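You operate a simulated robot arm through the tools that you are given. There is no shell and no other tool.

You are at the controls of a simulated robot arm. One attempt, no reset.

## Task
Put things in order on the top of the packing bench. At the end: the beige clay cup stands where the blue tissue wad stood; the grey filter from the top of the packing bench stands where the orange clay block stood; the red rim weight from the top of the packing bench is in the white padded tray; the blue tissue wad from the top of the packing bench stands on top of the orange brick (carton); the orange clay block from the top of the packing bench stands where the red rim weight stood; whatever was shut is shut again. Leave all else as you found it, and nothing knocked over.

It is judged by the outcome, as a careful person would: the job done as asked, and still so three seconds after it is handed in. It fails if anything else is knocked over, pushed out of place, dropped, spilled or broken.

## Robot
A 7-joint arm with a two-finger gripper, fixed in place. Base frame: the origin is on the floor under the middle of its stand, x ahead of it, y to its left, z up; the work surface is at about z = 904. Readings come in mm, degrees, newtons and seconds.
With the tool pointing down near the work surface it reaches from about 340 to 720 mm from the base axis. Its first joint turns from -66.0 to 66.0 degrees. Payload 2.45 kg.
The TCP is the grasp point between the finger pads, 26 mm short of the fingertips. In the tool frame z runs along the fingers and y along their closing line. The gripper opens to 96 mm; its body begins 69 mm behind the TCP.
Orientation is told as [roll, pitch, yaw] about the base's x, y, z axes, in that order, counted from this pose: with the fingers straight down and closing along the base's y, the tool's x points along the base's -x, its y along +y and its z along -z.

## Interface
- The arm moves only by the tool arm_command. Its argument "series" is a list of rows, each an object (a shift or turn left out is 0, a gripper value left out holds the last) with "dp": the shift along the tool's x, y, z in mm, a list of three; "turn": the turn, a rotation vector about the tool's x, y, z in degrees, a list of three. In form: [{"dp": [x, y, z], "turn": [ax, ay, az]}, ...]. A call has 1 to 20 rows; each row is the pose to reach, as a shift and turn from the pose commanded when the call began, along the tool's axes at that moment. "fingers" is the finger opening in mm, from 0 to 96, set as the call begins (left out, the last holds). Rows are played at 5 a second. More than 50 mm and 8.6 degrees between two rows, or a gripper value outside its range, and nothing of the call is played. A pose out of reach is approached as far as the arm can. The call stops where the force on the tool passes 40 N (or 10 N more than at its start, if that is more) or the arm is blocked; 0.2 s more then pass. Each finger travels about 50 mm/s and halts on what it meets, pressing with about 36 N; the grip force reading is that of the motor and also rises with nothing between the fingers. The clock runs only during rows and for 0.2 s after the last one: add rows that repeat a pose to give the fingers time. The reply holds the time, the measured pose of the TCP, the force on the tool along the base axes, the opening and the grip force, in the units named above and with some noise, with the torque about the TCP (base axes, N m) and any sound that the robot's microphone picked up, and new pictures: "show" is both (left out), scene, wrist or none.
- Cameras (640 x 400 px; columns grow to the right, rows downward): "scene" is fixed at [169.1, -404, 1405.5]; the picture's right is [0.69, -0.73, 0.00], its down [-0.52, -0.49, -0.70] and it looks along [0.51, 0.48, -0.71] (base axes); focal length 238 px, centre (320, 200). "wrist" rides on the gripper at [82, 3, -98] in the tool frame; the picture's right is [-0.04, 1.00, 0.00], its down [-0.73, -0.03, -0.68] and it looks along [-0.68, -0.03, 0.73] (tool axes); focal length 256 px, centre (320, 200). There is no depth. A picture from a camera that has moved, and an enlarged one, comes with that camera's place and axes in the base frame and with its lens.
- zoom(camera, box): a new picture of the part [left, top, right, bottom] of that camera's present view, enlarged. It takes no simulated time.
- sign_off(): hands the job in; it is judged then, once.

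Places have to be worked out from the pictures, the camera data and where the tool is seen. Open the gripper and draw the arm clear of the work before you hand the job in, unless the task says otherwise.

The tools are called after ">>>" by a JSON object that holds its "name" and its "arguments". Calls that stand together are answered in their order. arm_command: Moves the arm, as the interface text tells. Its arguments: {"type":"object","properties":{"series":{"type":"array","items":{"type":"object","properties":{"dp":{"type":"array","items":{"type":"number"}},"turn":{"type":"array","items":{"type":"number"}}}}},"fingers":{"type":"number"},"show":{"type":"string","enum":["both","scene","wrist","none"]}},"required":["series"]} The other tools are called the same way: zoom (camera, box) takes an enlarged picture of a part of a camera's view; sign_off () hands the job in.

At the start:

```text
clock: 0.0
eef_pos: [351.5, 266.5, 1162.6]
tool_rot: [0.0, 0.1, 0.0]
wrist_force: [0.3, 0.1, -0.4]
torque: [0.0, 0.0, 0.0]
opening: 96.1
grip_force: 0.1
```

scene: 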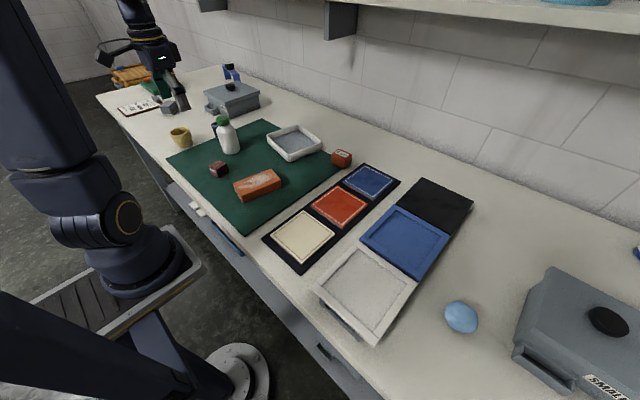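
wrist: 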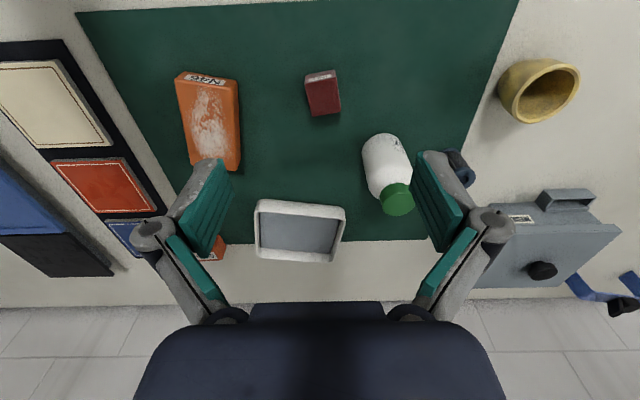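

I'll start by looking closely at the scene to identify each object before moving.

>>> {"name": "zoom", "arguments": {"camera": "scene", "box": [80, 50, 280, 175]}}

>>> {"name": "zoom", "arguments": {"camera": "scene", "box": [160, 110, 400, 260]}}

>>> {"name": "zoom", "arguments": {"camera": "scene", "box": [400, 200, 640, 400]}}

>>> {"name": "zoom", "arguments": {"camera": "wrist", "box": [140, 40, 460, 280]}}

>>> {"name": "zoom", "arguments": {"camera": "wrist", "box": [400, 40, 640, 320]}}

```text
3.20 times, centred on (180, 112) of scene
camera zoom: at [169.1, -404.0, 1405.5], right [0.69, -0.73, 0.0], down [-0.52, -0.49, -0.7], along [0.51, 0.48, -0.71], focal length 762 px, centre (768, 480)
```

zoom: 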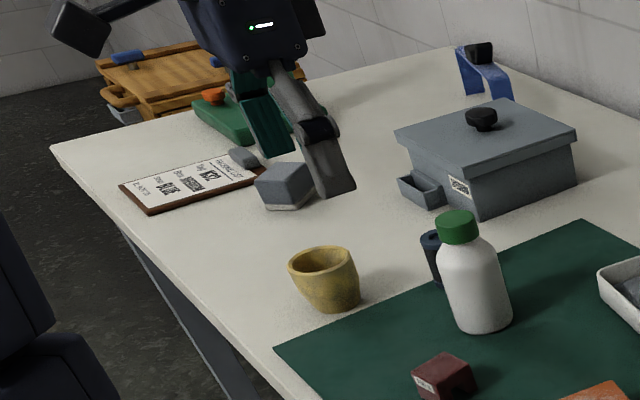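

```text
2.67 times, centred on (280, 185) of scene
camera zoom: at [169.1, -404.0, 1405.5], right [0.69, -0.73, 0.0], down [-0.52, -0.49, -0.7], along [0.51, 0.48, -0.71], focal length 635 px, centre (427, 240)
```

zoom: 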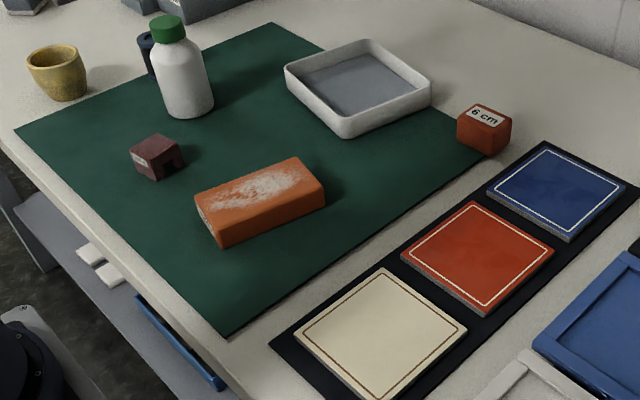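

```text
2.00 times, centred on (520, 300) of scene
camera zoom: at [169.1, -404.0, 1405.5], right [0.69, -0.73, 0.0], down [-0.52, -0.49, -0.7], along [0.51, 0.48, -0.71], focal length 476 px, centre (-80, 0)
```

zoom: 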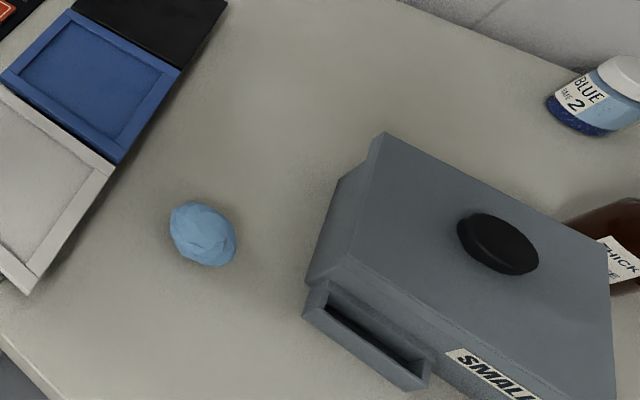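

```text
1.67 times, centred on (300, 160) of wrist
camera zoom: at [270.5, 271.9, 1262.2], right [0.04, 1.0, 0.0], down [0.73, -0.03, 0.68], along [0.68, -0.03, -0.73], focal length 427 px, centre (353, 267)
```

zoom: 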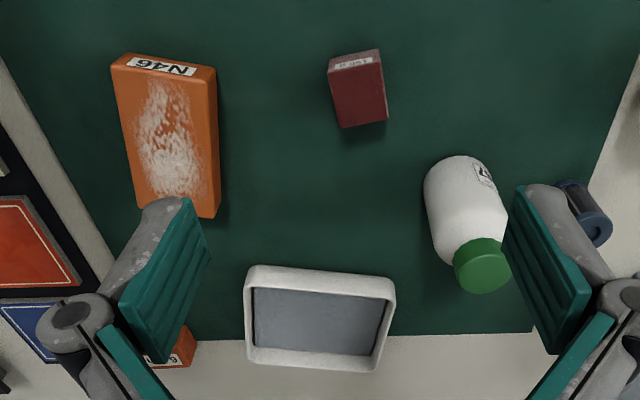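

```text
1.43 times, centred on (520, 180) of wrist
camera zoom: at [270.5, 271.9, 1262.2], right [0.04, 1.0, 0.0], down [0.73, -0.03, 0.68], along [0.68, -0.03, -0.73], focal length 366 px, centre (34, 229)
```

zoom: 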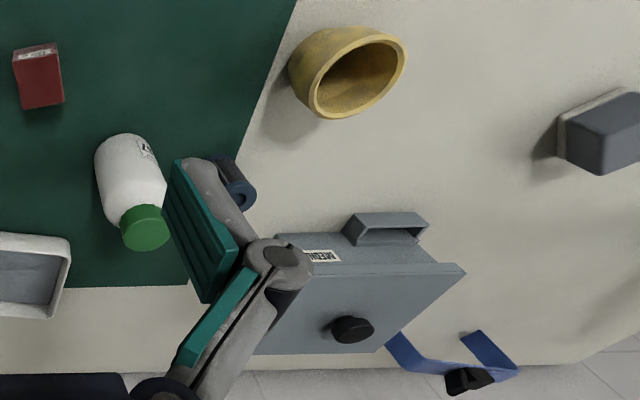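

The grey block near the clipboard seems too far (~980 mm), so I need to identify the "grey filter" with certainty. Zooming more tightly on candidates.

>>> {"name": "zoom", "arguments": {"camera": "scene", "box": [195, 105, 251, 140]}}

>>> {"name": "zoom", "arguments": {"camera": "scene", "box": [100, 80, 200, 142]}}

>>> {"name": "zoom", "arguments": {"camera": "scene", "box": [250, 160, 490, 350]}}

>>> {"name": "zoom", "arguments": {"camera": "scene", "box": [310, 135, 374, 175]}}

>>> {"name": "zoom", "arguments": {"camera": "scene", "box": [196, 150, 292, 210]}}

>>> {"name": "zoom", "arguments": {"camera": "wrist", "box": [420, 130, 500, 200]}}

>>> {"name": "zoom", "arguments": {"camera": "wrist", "box": [0, 30, 250, 290]}}

```text
11.43 times, centred on (223, 122) of scene
camera zoom: at [169.1, -404.0, 1405.5], right [0.69, -0.73, 0.0], down [-0.52, -0.49, -0.7], along [0.51, 0.48, -0.71], focal length 2722 px, centre (1429, 1086)
```

zoom: 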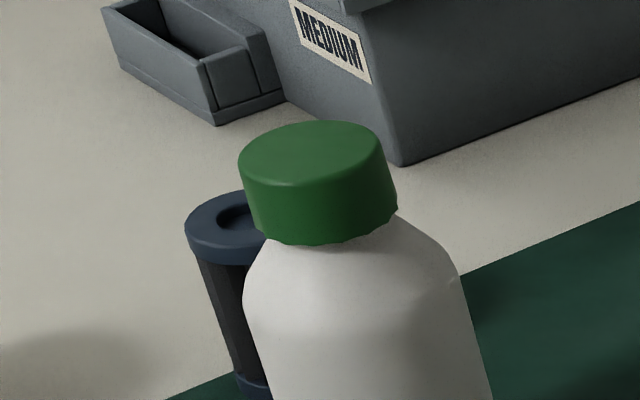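

```text
6.40 times, centred on (150, 111) of scene
camera zoom: at [169.1, -404.0, 1405.5], right [0.69, -0.73, 0.0], down [-0.52, -0.49, -0.7], along [0.51, 0.48, -0.71], focal length 1524 px, centre (1408, 770)
```

zoom: 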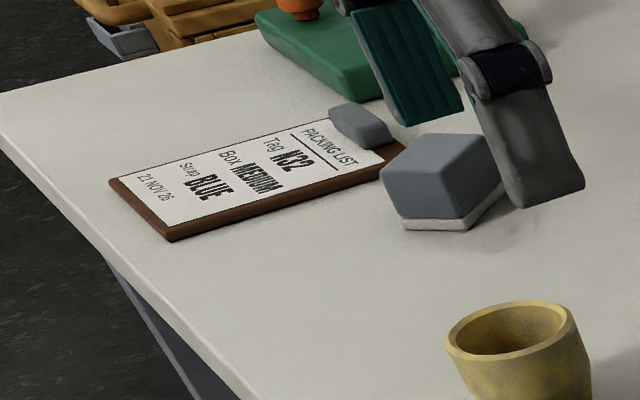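

```text
2.11 times, centred on (370, 255) of scene
camera zoom: at [169.1, -404.0, 1405.5], right [0.69, -0.73, 0.0], down [-0.52, -0.49, -0.7], along [0.51, 0.48, -0.71], focal length 501 px, centre (215, 84)
```

zoom: 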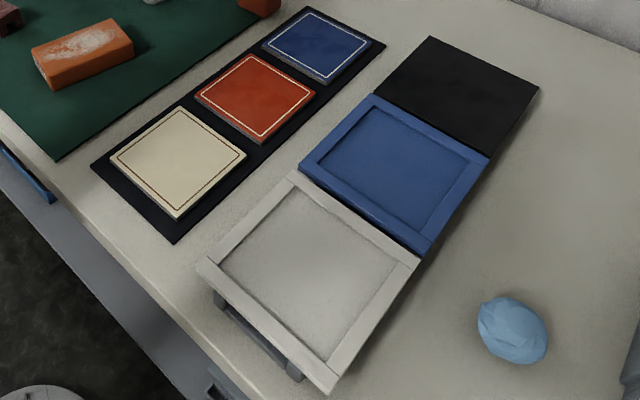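

```text
10.00 times, centred on (342, 155) of scene
camera zoom: at [169.1, -404.0, 1405.5], right [0.69, -0.73, 0.0], down [-0.52, -0.49, -0.7], along [0.51, 0.48, -0.71], focal length 2382 px, centre (100, 650)
```

zoom: 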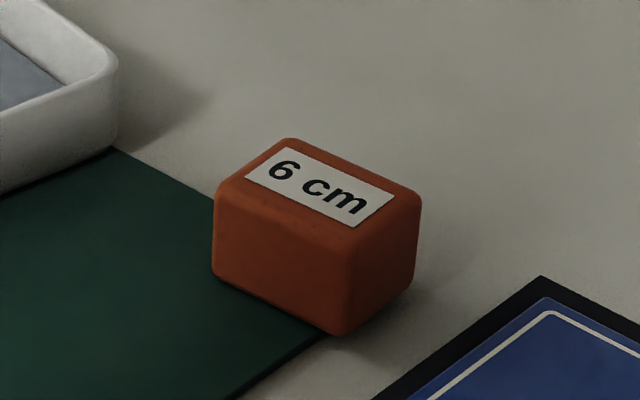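

```text
6.67 times, centred on (244, 180) of scene
camera zoom: at [169.1, -404.0, 1405.5], right [0.69, -0.73, 0.0], down [-0.52, -0.49, -0.7], along [0.51, 0.48, -0.71], focal length 1588 px, centre (827, 333)
```

zoom: 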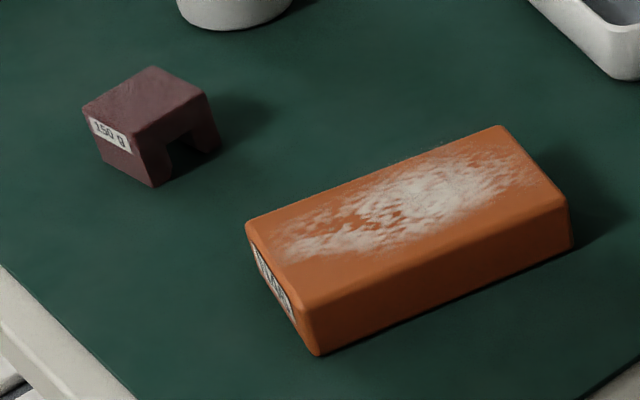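

```text
5.71 times, centred on (460, 165) of wrist
camera zoom: at [270.5, 271.9, 1262.2], right [0.04, 1.0, 0.0], down [0.73, -0.03, 0.68], along [0.68, -0.03, -0.73], focal length 1463 px, centre (-480, 400)
```

zoom: 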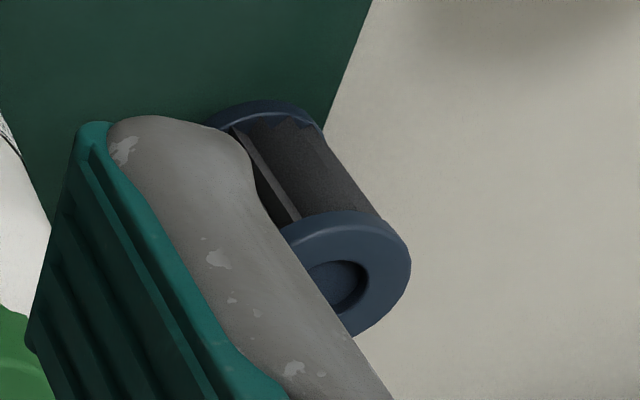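

```text
1.54 times, centred on (125, 160) of wrist
camera zoom: at [270.5, 271.9, 1262.2], right [0.04, 1.0, 0.0], down [0.73, -0.03, 0.68], along [0.68, -0.03, -0.73], focal length 394 px, centre (620, 262)
```

zoom: 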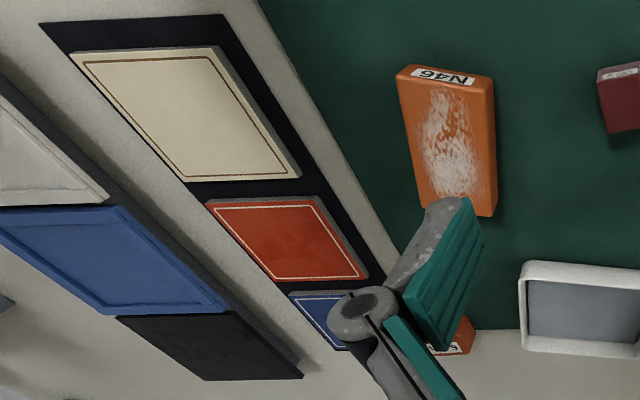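

Identified: grey filter = dark cartridge with end caps behind the bottle (~(500,480)); red rim weight = "150 g" piece (~(392,265)); orange clay block = "6 cm" block (~(709,5)); brick = dusty orange one (~(428,97)); wad ~(470,-490); cup ~(386,515). First I move above the red weight for a closer look.

>>> {"name": "arm_command", "arguments": {"series": [{"dp": [-20, 0, 40]}, {"dp": [-40, 0, 80]}, {"dp": [-40, 0, 110]}, {"dp": [-40, 0, 110]}], "show": "both"}}

```text
clock: 1.0
eef_pos: [392.6, 267.1, 1054.9]
tool_rot: [0.0, 0.0, 0.1]
wrist_force: [0.0, -0.1, -0.1]
torque: [0.01, 0.02, 0.0]
opening: 95.9
grip_force: 0.0
camera wrist: at [311.8, 272.2, 1153.4], right [0.04, 1.0, 0.0], down [0.73, -0.03, 0.68], along [0.68, -0.03, -0.73], focal length 256 px, centre (320, 200)
```

scene: 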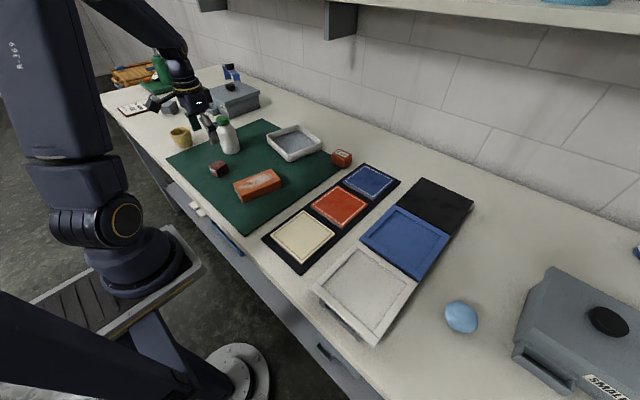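
wrist: 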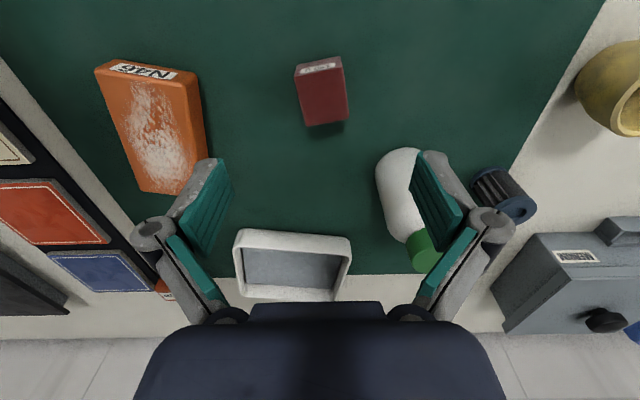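

The weight is close to directly below. Zooming on it to measure its size and yaw.

>>> {"name": "zoom", "arguments": {"camera": "wrist", "box": [272, 40, 368, 140]}}

>>> {"name": "zoom", "arguments": {"camera": "scene", "box": [180, 120, 260, 190]}}

```text
4.00 times, centred on (320, 90) of wrist
camera zoom: at [311.8, 272.2, 1153.4], right [0.04, 1.0, 0.0], down [0.73, -0.03, 0.68], along [0.68, -0.03, -0.73], focal length 1024 px, centre (320, 640)
```

zoom: 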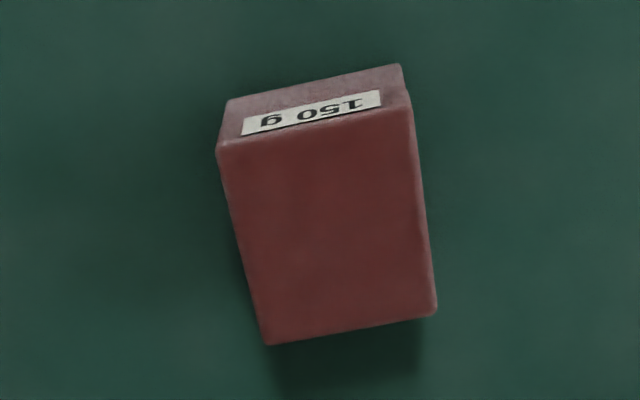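

```text
5.71 times, centred on (220, 155) of scene
camera zoom: at [169.1, -404.0, 1405.5], right [0.69, -0.73, 0.0], down [-0.52, -0.49, -0.7], along [0.51, 0.48, -0.71], focal length 1361 px, centre (891, 457)
```

zoom: 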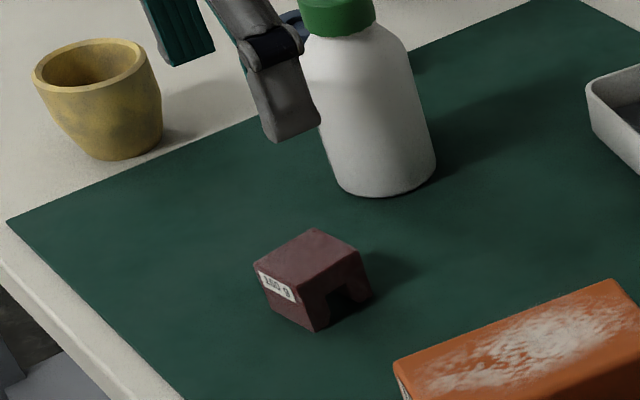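

Top-face corners give the weight ≈39×43 mm, top z≈936, centre ≈(397,271), yaw ≈+8°. I align with it and descend to a hover to verify.

>>> {"name": "arm_command", "arguments": {"series": [{"dp": [-5, 4.5, 20], "turn": [0, 0, -8]}, {"dp": [-5, 4.5, 62], "turn": [0, 0, -8]}, {"dp": [-5, 4.5, 62], "turn": [0, 0, -8]}], "show": "wrist"}}

```text
clock: 1.8
eef_pos: [398.9, 271.6, 990.8]
tool_rot: [0.0, 0.0, 8.0]
wrist_force: [0.8, 0.6, 0.1]
torque: [0.01, 0.04, 0.02]
opening: 95.8
grip_force: 0.0
camera wrist: at [317.6, 265.0, 1090.9], right [-0.1, 0.99, 0.0], down [0.73, 0.07, 0.68], along [0.68, 0.07, -0.73], focal length 256 px, centre (320, 200)
```

wrist: 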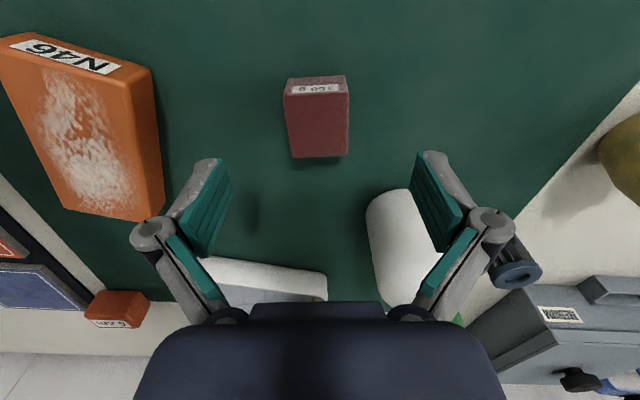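

Weight centre confirmed ≈(396,272), well aligned. Descending to grip height (TCP z≈935, tips ≈909).

>>> {"name": "arm_command", "arguments": {"series": [{"dp": [2, 0, 25]}, {"dp": [2, 0, 45]}, {"dp": [2, 0, 55]}, {"dp": [2, 0, 55]}], "show": "wrist"}}

```text
clock: 2.8
eef_pos: [396.0, 271.5, 936.7]
tool_rot: [0.0, 0.0, 8.1]
wrist_force: [-0.3, 0.9, -0.8]
torque: [-0.01, 0.02, 0.0]
opening: 96.0
grip_force: 0.0
camera wrist: at [314.7, 264.5, 1035.0], right [-0.1, 0.99, 0.0], down [0.73, 0.07, 0.68], along [0.68, 0.07, -0.73], focal length 256 px, centre (320, 200)
```

wrist: 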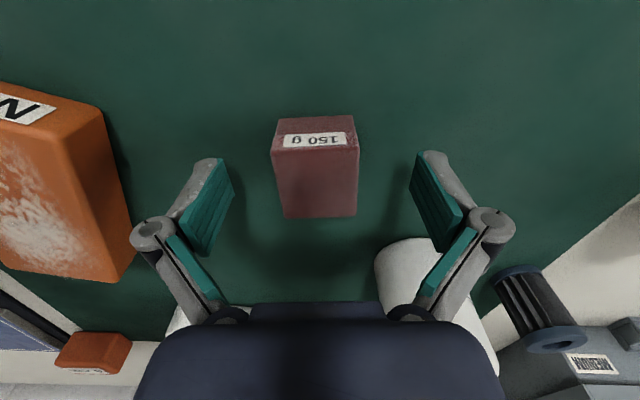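

Weight is centered between the pads. Closing the fingers.

>>> {"name": "arm_command", "arguments": {"series": [{"dp": [0, 0, 0]}, {"dp": [0, 0, 0]}, {"dp": [0, 0, 0]}, {"dp": [0, 0, 0]}, {"dp": [0, 0, 0]}], "fingers": 25, "show": "wrist"}}

```text
clock: 4.0
eef_pos: [394.4, 271.3, 935.7]
tool_rot: [0.0, 0.0, 7.9]
wrist_force: [-0.2, -2.9, 4.1]
torque: [-0.12, -0.01, -0.01]
opening: 39.2
grip_force: 35.5
camera wrist: at [314.8, 264.1, 1035.3], right [-0.1, 0.99, 0.0], down [0.73, 0.07, 0.68], along [0.68, 0.07, -0.73], focal length 256 px, centre (320, 200)
```

wrist: 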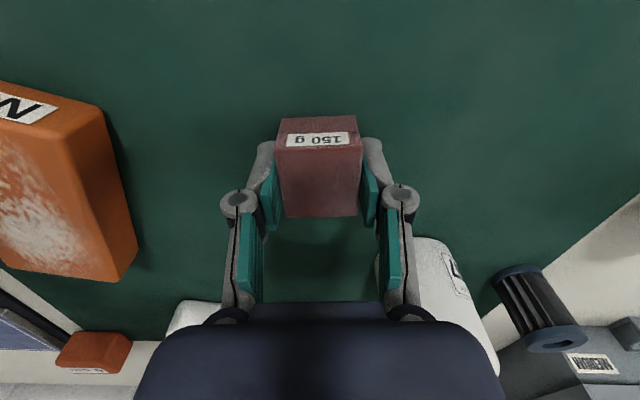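

Gripped at 39.2 mm. Lifting straight up 120 mm then traversing to above the near half of the white tray (~(645,205)).

>>> {"name": "arm_command", "arguments": {"series": [{"dp": [0, 0, -30]}, {"dp": [0, 0, -75]}, {"dp": [0, 0, -120]}, {"dp": [-40, -17, -120]}, {"dp": [-80, -34, -120]}, {"dp": [-120, -51, -120]}, {"dp": [-160, -68, -120]}, {"dp": [-200, -85, -120]}, {"dp": [-230, -98, -120]}, {"dp": [-230, -98, -120]}], "show": "both"}}

```text
clock: 6.2
eef_pos: [636.9, 205.6, 1053.8]
tool_rot: [0.1, -0.1, 8.2]
wrist_force: [-0.1, -0.8, -1.8]
torque: [0.01, 0.03, 0.01]
opening: 38.6
grip_force: 35.5
camera wrist: at [557.3, 198.9, 1153.3], right [-0.1, 0.99, 0.0], down [0.73, 0.07, 0.68], along [0.68, 0.07, -0.73], focal length 256 px, centre (320, 200)
```

scene: 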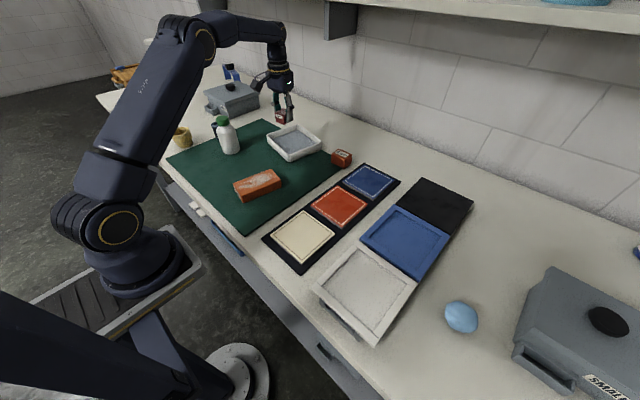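
wrist: 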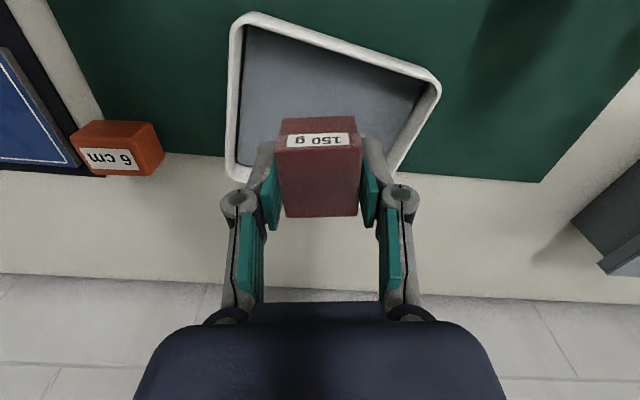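

Weight held firmly; tray rim spans ≈(591,146)–(619,304)–(766,273)–(738,115), centre ≈(679,210). Moving to ≈(662,210) and lowering to just above the pad.

>>> {"name": "arm_command", "arguments": {"series": [{"dp": [-25, 1, 0]}, {"dp": [-25, 1, 40]}, {"dp": [-25, 1, 75]}, {"dp": [-25, 1, 98]}, {"dp": [-25, 1, 98]}], "show": "both"}}

```text
clock: 7.4
eef_pos: [662.6, 211.1, 955.8]
tool_rot: [0.0, 0.0, 8.1]
wrist_force: [1.1, -0.1, -1.3]
torque: [0.01, 0.01, -0.03]
opening: 38.9
grip_force: 35.8
camera wrist: at [582.5, 204.6, 1055.1], right [-0.1, 0.99, 0.0], down [0.73, 0.07, 0.68], along [0.68, 0.07, -0.73], focal length 256 px, centre (320, 200)
```

scene: 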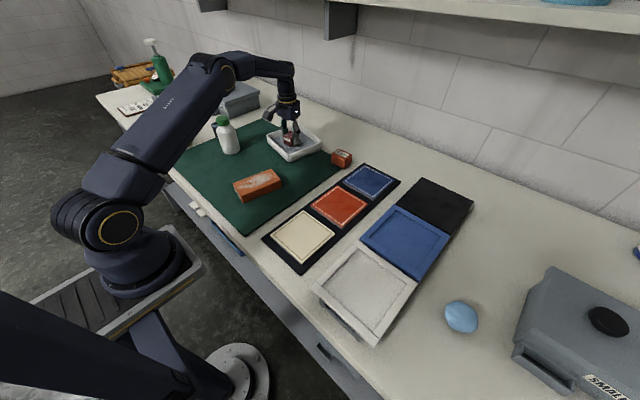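
wrist: 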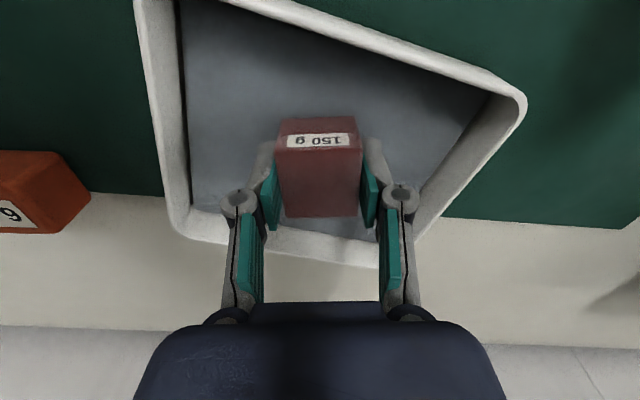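

The weight hangs within the tray walls. Lowering in small steps until contact force shows.

>>> {"name": "arm_command", "arguments": {"series": [{"dp": [0, 0, 2]}, {"dp": [0, 0, 4]}, {"dp": [0, 0, 6]}, {"dp": [0, 0, 7]}, {"dp": [0, 0, 8]}, {"dp": [0, 0, 9]}, {"dp": [0, 0, 9]}], "show": "wrist"}}

```text
clock: 9.0
eef_pos: [662.6, 210.9, 950.4]
tool_rot: [0.1, -0.2, 7.9]
wrist_force: [0.4, -3.8, 13.1]
torque: [-0.13, 0.26, 0.06]
opening: 39.2
grip_force: 35.5
camera wrist: at [580.0, 204.0, 1049.0], right [-0.1, 0.99, 0.0], down [0.73, 0.07, 0.68], along [0.68, 0.07, -0.73], focal length 256 px, centre (320, 200)
```

wrist: 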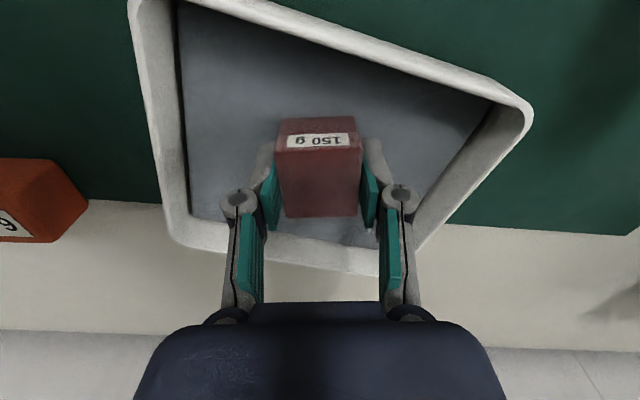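

Contact felt (13 N) at z≈950: the weight rests on the pad. Opening the fingers modestly, with the command eased up 3 mm.

>>> {"name": "arm_command", "arguments": {"series": [{"dp": [0, 0, -3]}, {"dp": [0, 0, -3]}, {"dp": [0, 0, -3]}, {"dp": [0, 0, -3]}], "fingers": 68, "show": "wrist"}}

>>> {"name": "arm_command", "arguments": {"series": [{"dp": [0, 0, -20]}, {"dp": [0, 0, -60]}, {"dp": [0, 0, -100]}, {"dp": [0, 0, -100]}], "show": "both"}}

```text
clock: 10.0
eef_pos: [661.4, 211.3, 951.7]
tool_rot: [-0.1, 0.0, 8.0]
wrist_force: [0.0, -0.4, 0.1]
torque: [0.01, -0.01, 0.01]
opening: 68.0
grip_force: 0.3
camera wrist: at [579.7, 204.3, 1051.0], right [-0.1, 0.99, 0.0], down [0.73, 0.07, 0.68], along [0.68, 0.07, -0.73], focal length 256 px, centre (320, 200)
```

wrist: 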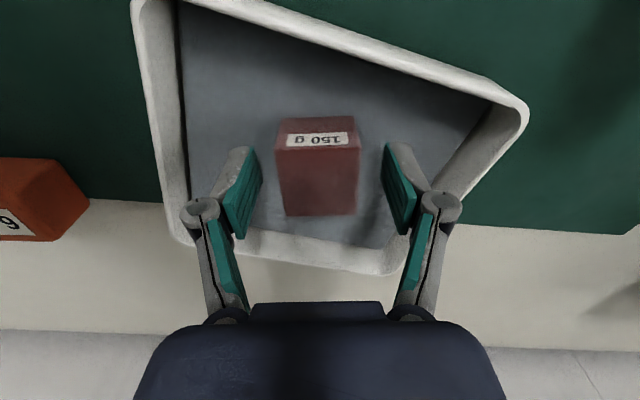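

```text
clock: 11.0
eef_pos: [659.6, 211.6, 1053.9]
tool_rot: [-0.1, -0.1, 8.2]
wrist_force: [-0.1, -0.1, -0.1]
torque: [-0.02, 0.0, 0.01]
opening: 68.1
grip_force: 0.0
camera wrist: at [579.0, 205.3, 1151.6], right [-0.1, 0.99, 0.0], down [0.73, 0.07, 0.68], along [0.68, 0.07, -0.73], focal length 256 px, centre (320, 200)
```

scene: 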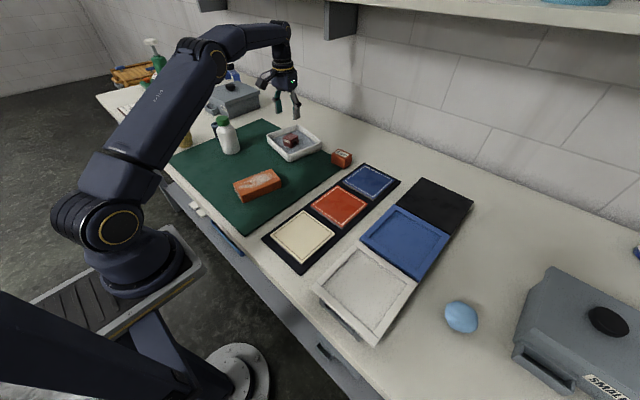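
wrist: 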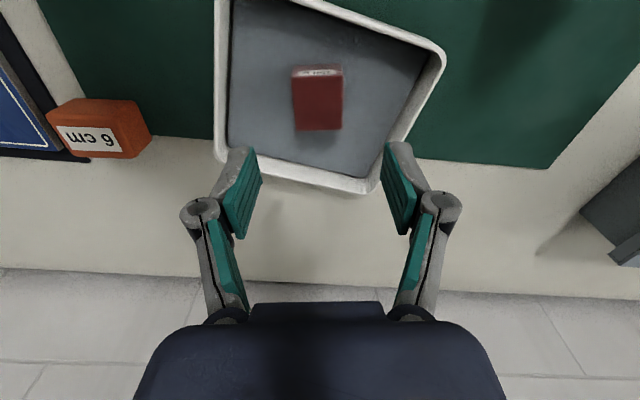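

Weight is settled in the tray. Now moving to hover near the orange "6 cm" clay block, squaring yaw to 0 and setting opening to 78.

>>> {"name": "arm_command", "arguments": {"series": [{"dp": [0, -45, 0], "turn": [0, 0, 2]}, {"dp": [0, -90, 0], "turn": [0, 0, 4]}, {"dp": [-1, -135, 0], "turn": [0, 0, 6]}, {"dp": [-1, -180, 0], "turn": [0, 0, 8]}, {"dp": [-1, -204, 0], "turn": [0, 0, 8]}, {"dp": [-1, -204, 0], "turn": [0, 0, 8]}], "fingers": 78, "show": "wrist"}}

```text
clock: 12.4
eef_pos: [691.2, 9.4, 1052.5]
tool_rot: [0.0, -0.1, 0.1]
wrist_force: [-0.1, 0.2, -0.2]
torque: [0.04, 0.0, -0.01]
opening: 78.2
grip_force: 0.1
camera wrist: at [609.5, 14.3, 1151.2], right [0.04, 1.0, 0.0], down [0.73, -0.03, 0.68], along [0.68, -0.03, -0.73], focal length 256 px, centre (320, 200)
```

wrist: 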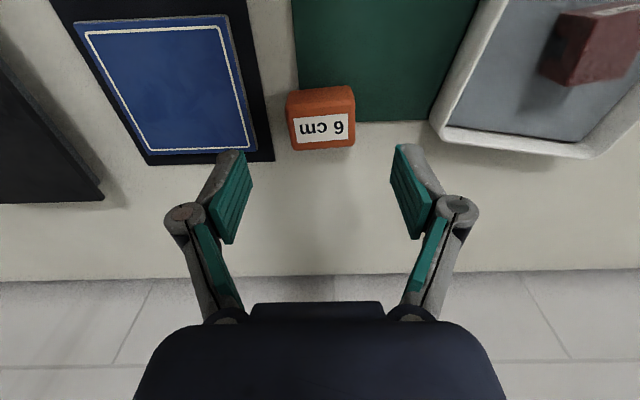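

>>> {"name": "zoom", "arguments": {"camera": "wrist", "box": [272, 60, 368, 160]}}

```text
4.00 times, centred on (320, 110) of wrist
camera zoom: at [609.5, 14.3, 1151.2], right [0.04, 1.0, 0.0], down [0.73, -0.03, 0.68], along [0.68, -0.03, -0.73], focal length 1024 px, centre (320, 560)
```

zoom: 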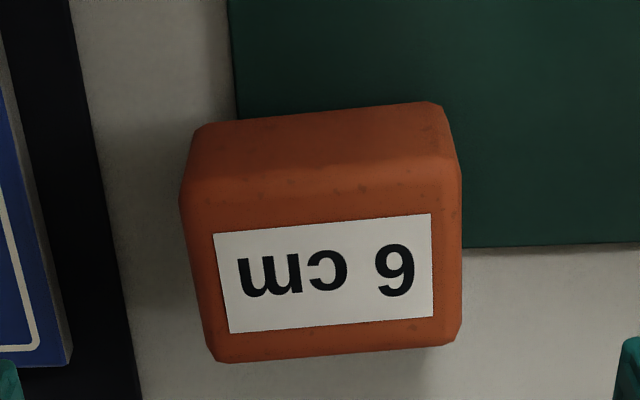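

Block: centre ≈(715.5,11), top z≈944, ~60×37 mm, yaw ≈+3°. Moving over it and down to a hover of ~z 985 to verify.

>>> {"name": "arm_command", "arguments": {"series": [{"dp": [-23, 1.8, 20], "turn": [0, 0, -3]}, {"dp": [-23, 1.8, 62], "turn": [0, 0, -3]}, {"dp": [-23, 1.8, 62], "turn": [0, 0, -3]}], "show": "wrist"}}

```text
clock: 13.2
eef_pos: [714.6, 10.5, 990.0]
tool_rot: [-0.1, 0.1, 3.0]
wrist_force: [1.1, -0.6, -0.6]
torque: [-0.01, 0.01, 0.01]
opening: 77.9
grip_force: 0.0
camera wrist: at [633.4, 10.1, 1089.0], right [-0.01, 1.0, 0.0], down [0.73, 0.01, 0.68], along [0.68, 0.01, -0.73], focal length 256 px, centre (320, 200)
```

wrist: 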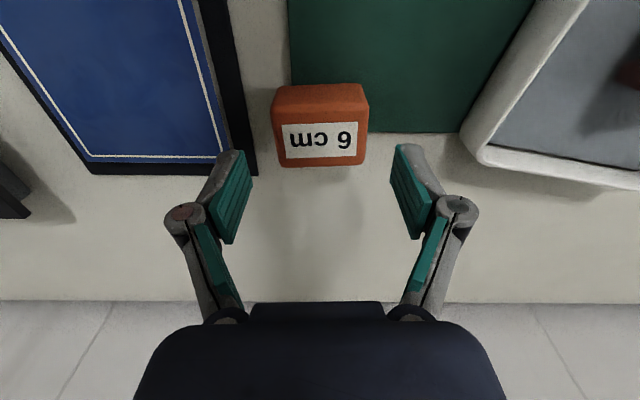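

Block centre reads ≈(713–715,12). Descending with a 1.5 mm y correction to TCP z≈935.

>>> {"name": "arm_command", "arguments": {"series": [{"dp": [0, 1.5, 25]}, {"dp": [0, 1.5, 45]}, {"dp": [0, 1.5, 55]}, {"dp": [0, 1.5, 55]}], "show": "both"}}

```text
clock: 14.2
eef_pos: [712.4, 14.5, 935.9]
tool_rot: [0.0, 0.0, 3.0]
wrist_force: [-0.2, -0.1, 0.1]
torque: [0.01, 0.0, -0.01]
opening: 77.8
grip_force: 0.1
camera wrist: at [632.3, 13.6, 1034.3], right [-0.01, 1.0, 0.0], down [0.73, 0.01, 0.68], along [0.68, 0.01, -0.73], focal length 256 px, centre (320, 200)
```

scene: 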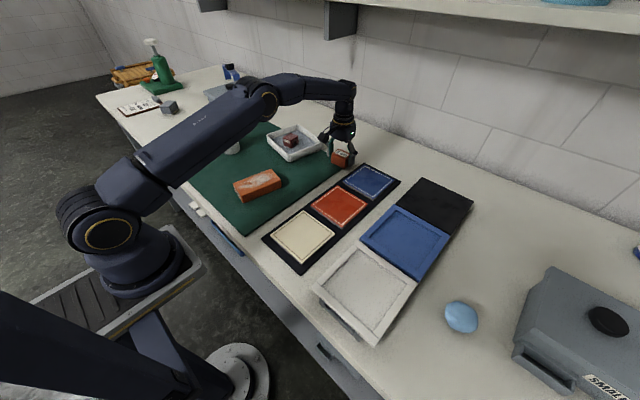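
wrist: 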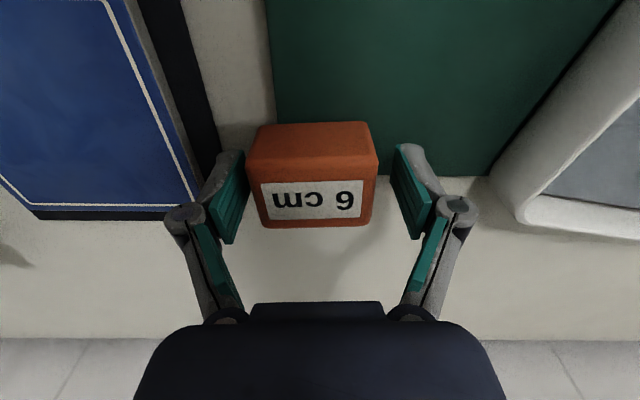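

The block sits ~2.5 mm to the −y side of the pad centre; shifting −2.5 mm and then closing.

>>> {"name": "arm_command", "arguments": {"series": [{"dp": [0, -2.5, 0]}, {"dp": [0, -2.5, 0]}], "show": "wrist"}}

>>> {"name": "arm_command", "arguments": {"series": [{"dp": [0, 0, 0]}, {"dp": [0, 0, 0]}, {"dp": [0, 0, 0]}, {"dp": [0, 0, 0]}], "fingers": 48, "show": "wrist"}}

```text
clock: 14.8
eef_pos: [713.8, 11.4, 935.4]
tool_rot: [0.0, 0.0, 3.1]
wrist_force: [0.4, -0.4, 0.0]
torque: [-0.01, 0.0, -0.01]
opening: 78.0
grip_force: 0.2
camera wrist: at [632.3, 10.9, 1034.5], right [-0.01, 1.0, 0.0], down [0.73, 0.01, 0.68], along [0.68, 0.01, -0.73], focal length 256 px, centre (320, 200)
```

wrist: 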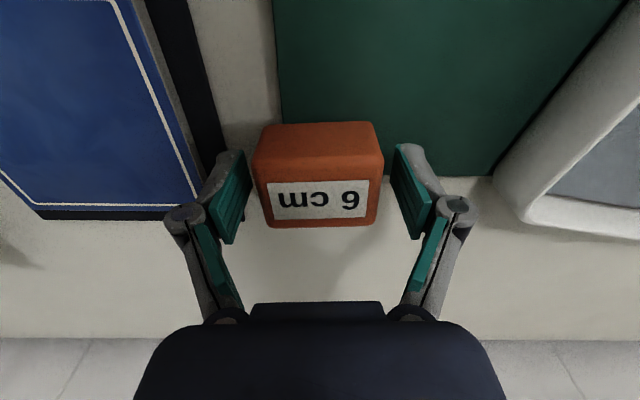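

```text
clock: 15.8
eef_pos: [713.6, 11.2, 935.1]
tool_rot: [0.0, -0.1, 3.0]
wrist_force: [-0.4, -1.8, 2.3]
torque: [-0.15, 0.07, -0.05]
opening: 59.5
grip_force: 35.6
camera wrist: at [632.3, 10.7, 1034.8], right [-0.01, 1.0, 0.0], down [0.73, 0.01, 0.68], along [0.68, 0.01, -0.73], focal length 256 px, centre (320, 200)
```

wrist: 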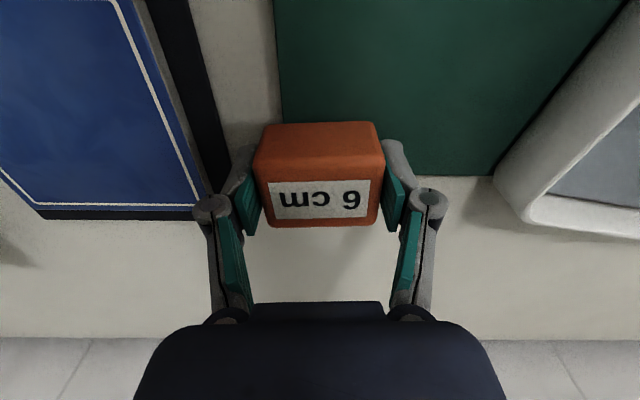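

Block gripped (59.5 mm); its footprint centre was ≈(716.5,11). Lifting and carrying it to above the weight's old spot (397,272).

>>> {"name": "arm_command", "arguments": {"series": [{"dp": [0, 0, -30]}, {"dp": [0, 0, -75]}, {"dp": [0, 0, -120]}, {"dp": [30, 27, -120]}, {"dp": [62, 56, -120]}, {"dp": [95, 86, -120]}, {"dp": [128, 116, -120]}, {"dp": [161, 146, -120]}, {"dp": [194, 176, -120]}, {"dp": [227, 206, -120]}, {"dp": [260, 236, -120]}, {"dp": [285, 259, -120]}, {"dp": [305.5, 277, -120]}, {"dp": [305.5, 277, -120]}], "show": "both"}}

```text
clock: 18.8
eef_pos: [394.5, 271.2, 1055.1]
tool_rot: [-0.1, 0.1, 2.9]
wrist_force: [0.2, 0.0, -1.2]
torque: [-0.01, -0.01, 0.0]
opening: 59.5
grip_force: 36.1
camera wrist: at [312.2, 272.1, 1154.6], right [-0.01, 1.0, 0.0], down [0.73, 0.01, 0.68], along [0.68, 0.01, -0.73], focal length 256 px, centre (320, 200)
```

scene: 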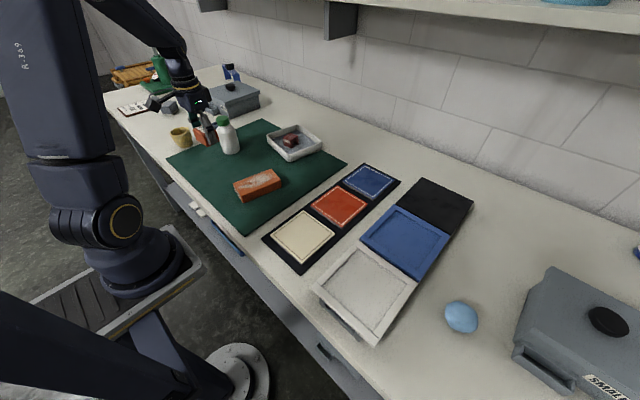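
wrist: 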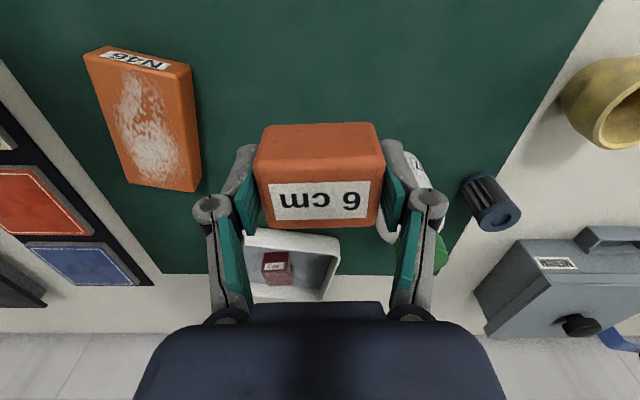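

Positioned over the old spot at (394.5,271). Lowering toward the mat, slow for the last bit.

>>> {"name": "arm_command", "arguments": {"series": [{"dp": [0, 0, 35]}, {"dp": [0, 0, 75]}, {"dp": [0, 0, 105]}, {"dp": [0, 0, 113]}, {"dp": [0, 0, 115]}, {"dp": [0, 0, 117]}, {"dp": [0, 0, 119]}, {"dp": [0, 0, 120]}, {"dp": [0, 0, 121]}, {"dp": [0, 0, 121]}], "show": "wrist"}}

```text
clock: 21.0
eef_pos: [393.2, 271.9, 934.5]
tool_rot: [0.1, -0.1, 3.1]
wrist_force: [-7.3, -4.1, 24.2]
torque: [-0.14, 0.16, 0.02]
opening: 59.5
grip_force: 36.1
camera wrist: at [312.0, 271.2, 1034.2], right [-0.01, 1.0, 0.0], down [0.73, 0.01, 0.68], along [0.68, 0.01, -0.73], focal length 256 px, centre (320, 200)
```

wrist: 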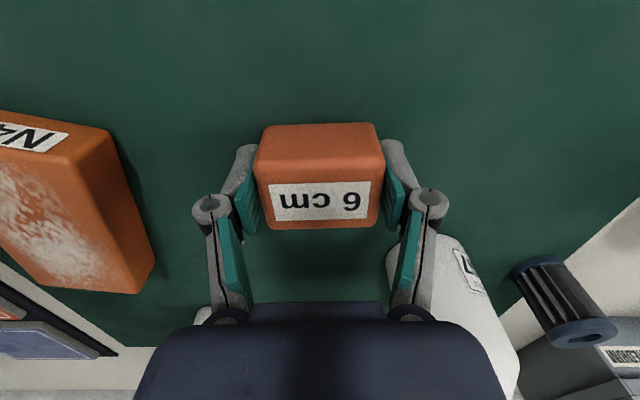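

Contact reached; the block is on the mat. Easing the command up 1.5 mm and opening, then rising clear.

>>> {"name": "arm_command", "arguments": {"series": [{"dp": [0, 0, -1.5]}, {"dp": [0, 0, -1.5]}, {"dp": [0, 0, -1.5]}, {"dp": [0, 0, -1.5]}], "fingers": 84, "show": "wrist"}}

>>> {"name": "arm_command", "arguments": {"series": [{"dp": [0, 0, -20]}, {"dp": [0, 0, -65]}, {"dp": [0, 0, -110]}, {"dp": [0, 0, -155]}, {"dp": [0, 0, -195]}, {"dp": [0, 0, -195]}], "show": "both"}}

```text
clock: 22.0
eef_pos: [393.8, 271.3, 934.8]
tool_rot: [-0.1, 0.0, 3.0]
wrist_force: [0.4, 0.1, 0.1]
torque: [0.0, 0.0, -0.01]
opening: 84.1
grip_force: 0.1
camera wrist: at [312.3, 271.3, 1034.2], right [-0.01, 1.0, 0.0], down [0.73, 0.01, 0.68], along [0.68, 0.01, -0.73], focal length 256 px, centre (320, 200)
```

wrist: 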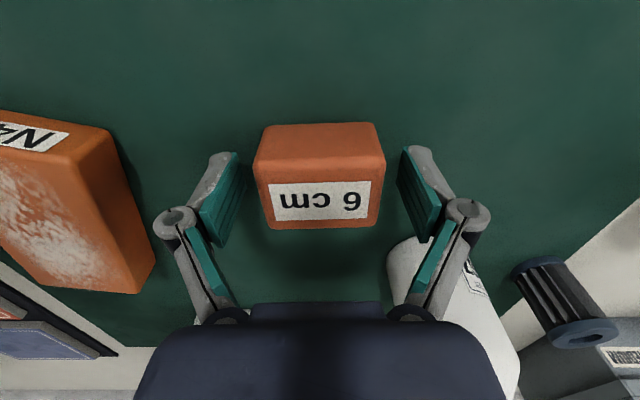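

```text
clock: 23.4
eef_pos: [393.5, 271.0, 1130.5]
tool_rot: [0.0, 0.1, 3.0]
wrist_force: [-0.4, 0.0, -0.5]
torque: [0.01, 0.02, 0.02]
opening: 83.8
grip_force: 0.0
camera wrist: at [312.6, 270.8, 1229.5], right [-0.01, 1.0, 0.0], down [0.73, 0.01, 0.68], along [0.68, 0.01, -0.73], focal length 256 px, centre (320, 200)
```

scene: 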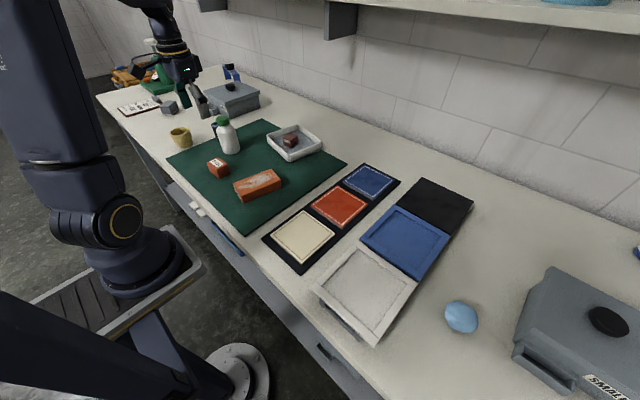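
wrist: 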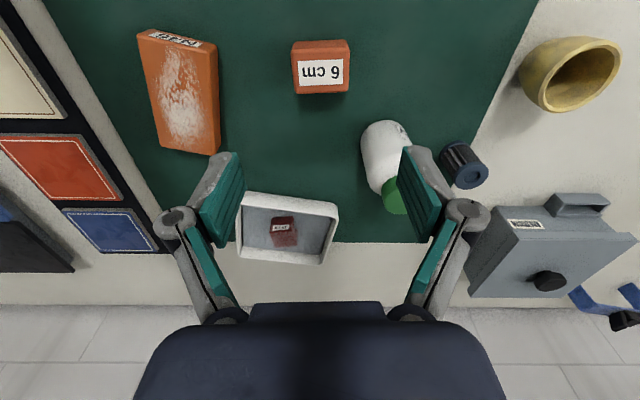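

Clay block is standing in the right spot. Now zooming on the filter and bottle to localize them.

>>> {"name": "zoom", "arguments": {"camera": "wrist", "box": [350, 110, 510, 220]}}

>>> {"name": "zoom", "arguments": {"camera": "scene", "box": [190, 90, 270, 170]}}

```text
3.64 times, centred on (430, 165) of wrist
camera zoom: at [312.6, 270.8, 1229.5], right [-0.01, 1.0, 0.0], down [0.73, 0.01, 0.68], along [0.68, 0.01, -0.73], focal length 931 px, centre (-80, 327)
```

zoom: 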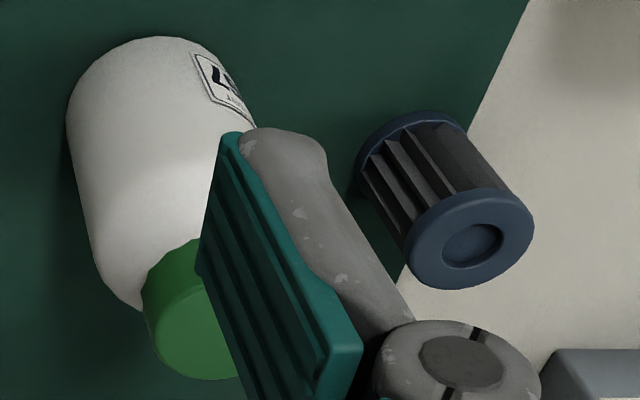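

```text
5.00 times, centred on (230, 130) of scene
camera zoom: at [169.0, -404.0, 1405.5], right [0.69, -0.73, 0.0], down [-0.52, -0.49, -0.7], along [0.51, 0.48, -0.71], focal length 1191 px, centre (770, 550)
```

zoom: 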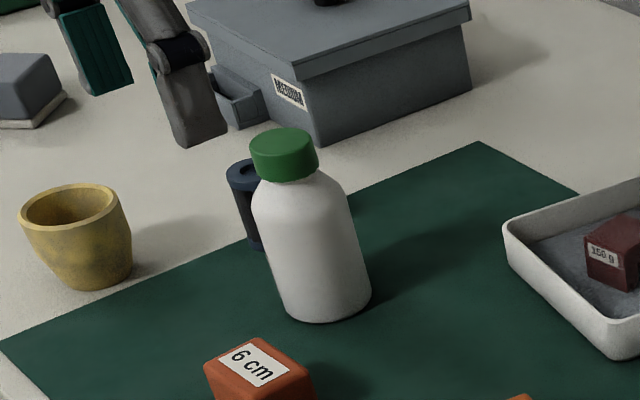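

Filter estimated at ≈(519,476), dia ≈48, top z≈958; the bottle is ≈125 mm away on the −y side. Traversing high (tips above the bottle cap) to hover near it, opening 78.

>>> {"name": "arm_command", "arguments": {"series": [{"dp": [-25, 39, 0], "turn": [0, 0, 1]}, {"dp": [-50, 78, 0], "turn": [0, 0, 2]}, {"dp": [-76, 117, 0], "turn": [0, 0, 3]}, {"dp": [-102, 157, 0], "turn": [0, 0, 3]}, {"dp": [-122, 190, 10], "turn": [0, 0, 3]}, {"dp": [-122, 197, 30], "turn": [0, 0, 3]}, {"dp": [-122, 197, 30], "turn": [0, 0, 3]}], "fingers": 78, "show": "both"}}

```text
clock: 25.0
eef_pos: [493.2, 453.6, 1094.7]
tool_rot: [-0.1, 0.1, 0.2]
wrist_force: [0.3, 0.1, 0.3]
torque: [0.05, 0.02, 0.0]
opening: 77.8
grip_force: 0.1
out of reach, approached as far as the arm can: row 5, 6, 7
camera wrist: at [413.0, 458.0, 1193.6], right [0.04, 1.0, 0.0], down [0.73, -0.03, 0.68], along [0.68, -0.03, -0.73], focal length 256 px, centre (320, 200)
```

scene: 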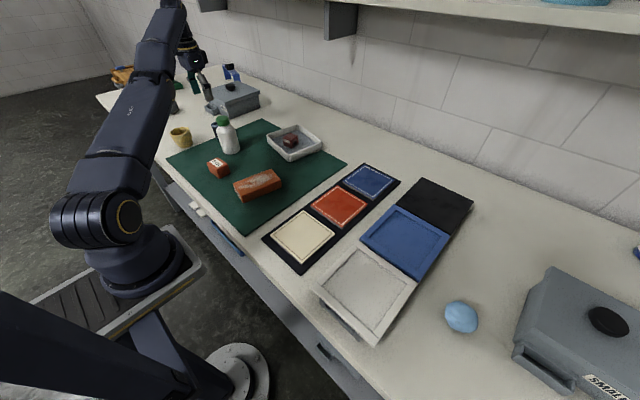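
wrist: 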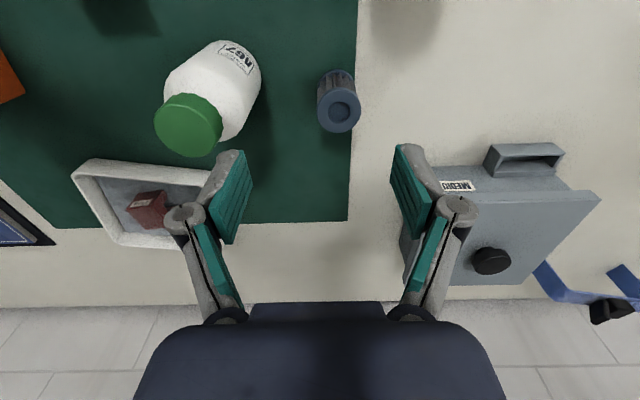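

Reach is limited at this height (r≈670 at z 1095). I zoom on the filter from here to refine before going lower.

>>> {"name": "zoom", "arguments": {"camera": "wrist", "box": [290, 50, 390, 150]}}

>>> {"name": "zoom", "arguments": {"camera": "wrist", "box": [140, 20, 280, 170]}}

```text
4.00 times, centred on (340, 100) of wrist
camera zoom: at [413.0, 458.0, 1193.6], right [0.04, 1.0, 0.0], down [0.73, -0.03, 0.68], along [0.68, -0.03, -0.73], focal length 1024 px, centre (240, 600)
```

zoom: 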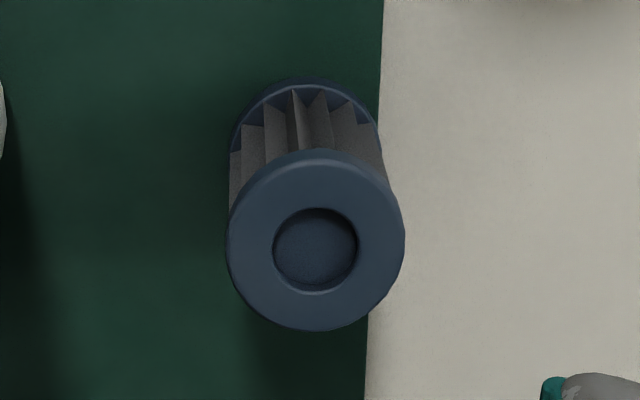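

```text
2.67 times, centred on (210, 95) of wrist
camera zoom: at [413.0, 458.0, 1193.6], right [0.04, 1.0, 0.0], down [0.73, -0.03, 0.68], along [0.68, -0.03, -0.73], focal length 683 px, centre (613, 480)
```

zoom: 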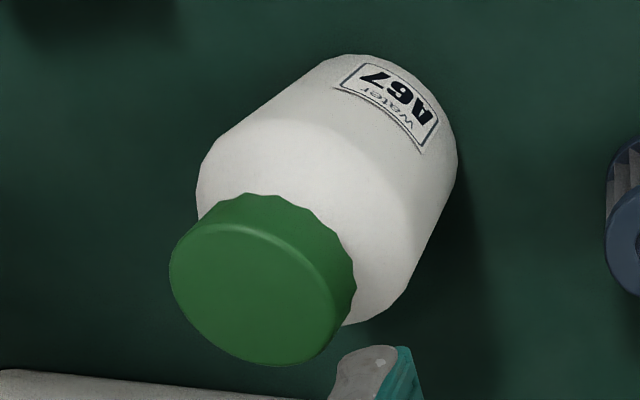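

Filter refined: centre ≈(516,471), dia ≈41, top z≈960. Lowering 60 mm to see where the command settles, with opening set to 64.

>>> {"name": "arm_command", "arguments": {"series": [{"dp": [0, 0, 30]}, {"dp": [0, 0, 60]}, {"dp": [0, 0, 60]}], "fingers": 66, "show": "wrist"}}

```text
clock: 25.8
eef_pos: [501.2, 465.8, 1037.2]
tool_rot: [0.0, 0.0, 0.0]
wrist_force: [0.6, 0.6, 0.2]
torque: [0.0, -0.01, 0.0]
opening: 65.8
grip_force: 0.2
out of reach, approached as far as the arm can: row 1, 2, 3
camera wrist: at [420.4, 470.0, 1137.3], right [0.04, 1.0, 0.0], down [0.73, -0.03, 0.68], along [0.68, -0.03, -0.73], focal length 256 px, centre (320, 200)
```

wrist: 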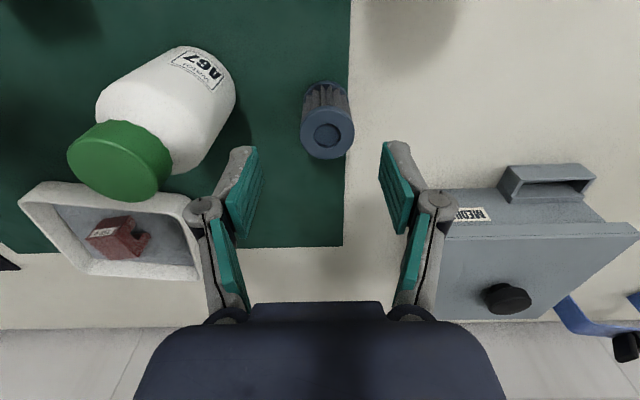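

The command base is the un-clipped target (~(505,474,1040)). Filter re-measured at ≈(516.5,470.5). Moving down to z≈990 where reach should grow, aligned in y.

>>> {"name": "arm_command", "arguments": {"series": [{"dp": [-4, -3.5, 25]}, {"dp": [-9, -3.5, 48]}, {"dp": [-9, -3.5, 48]}, {"dp": [-9, -3.5, 48]}], "show": "wrist"}}

```text
clock: 26.8
eef_pos: [514.6, 465.1, 989.3]
tool_rot: [-0.1, 0.1, 0.0]
wrist_force: [0.1, -0.2, -0.6]
torque: [0.03, -0.02, 0.01]
opening: 66.3
grip_force: 0.1
out of reach, approached as far as the arm can: row 1, 2, 3, 4
camera wrist: at [433.4, 469.1, 1089.5], right [0.04, 1.0, 0.0], down [0.73, -0.03, 0.68], along [0.68, -0.03, -0.73], focal length 256 px, centre (320, 200)
```

wrist: 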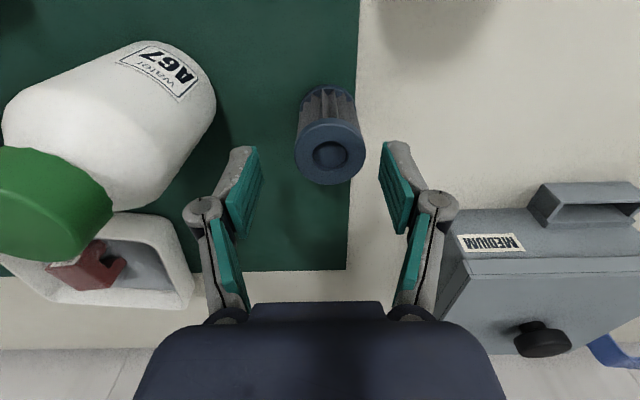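

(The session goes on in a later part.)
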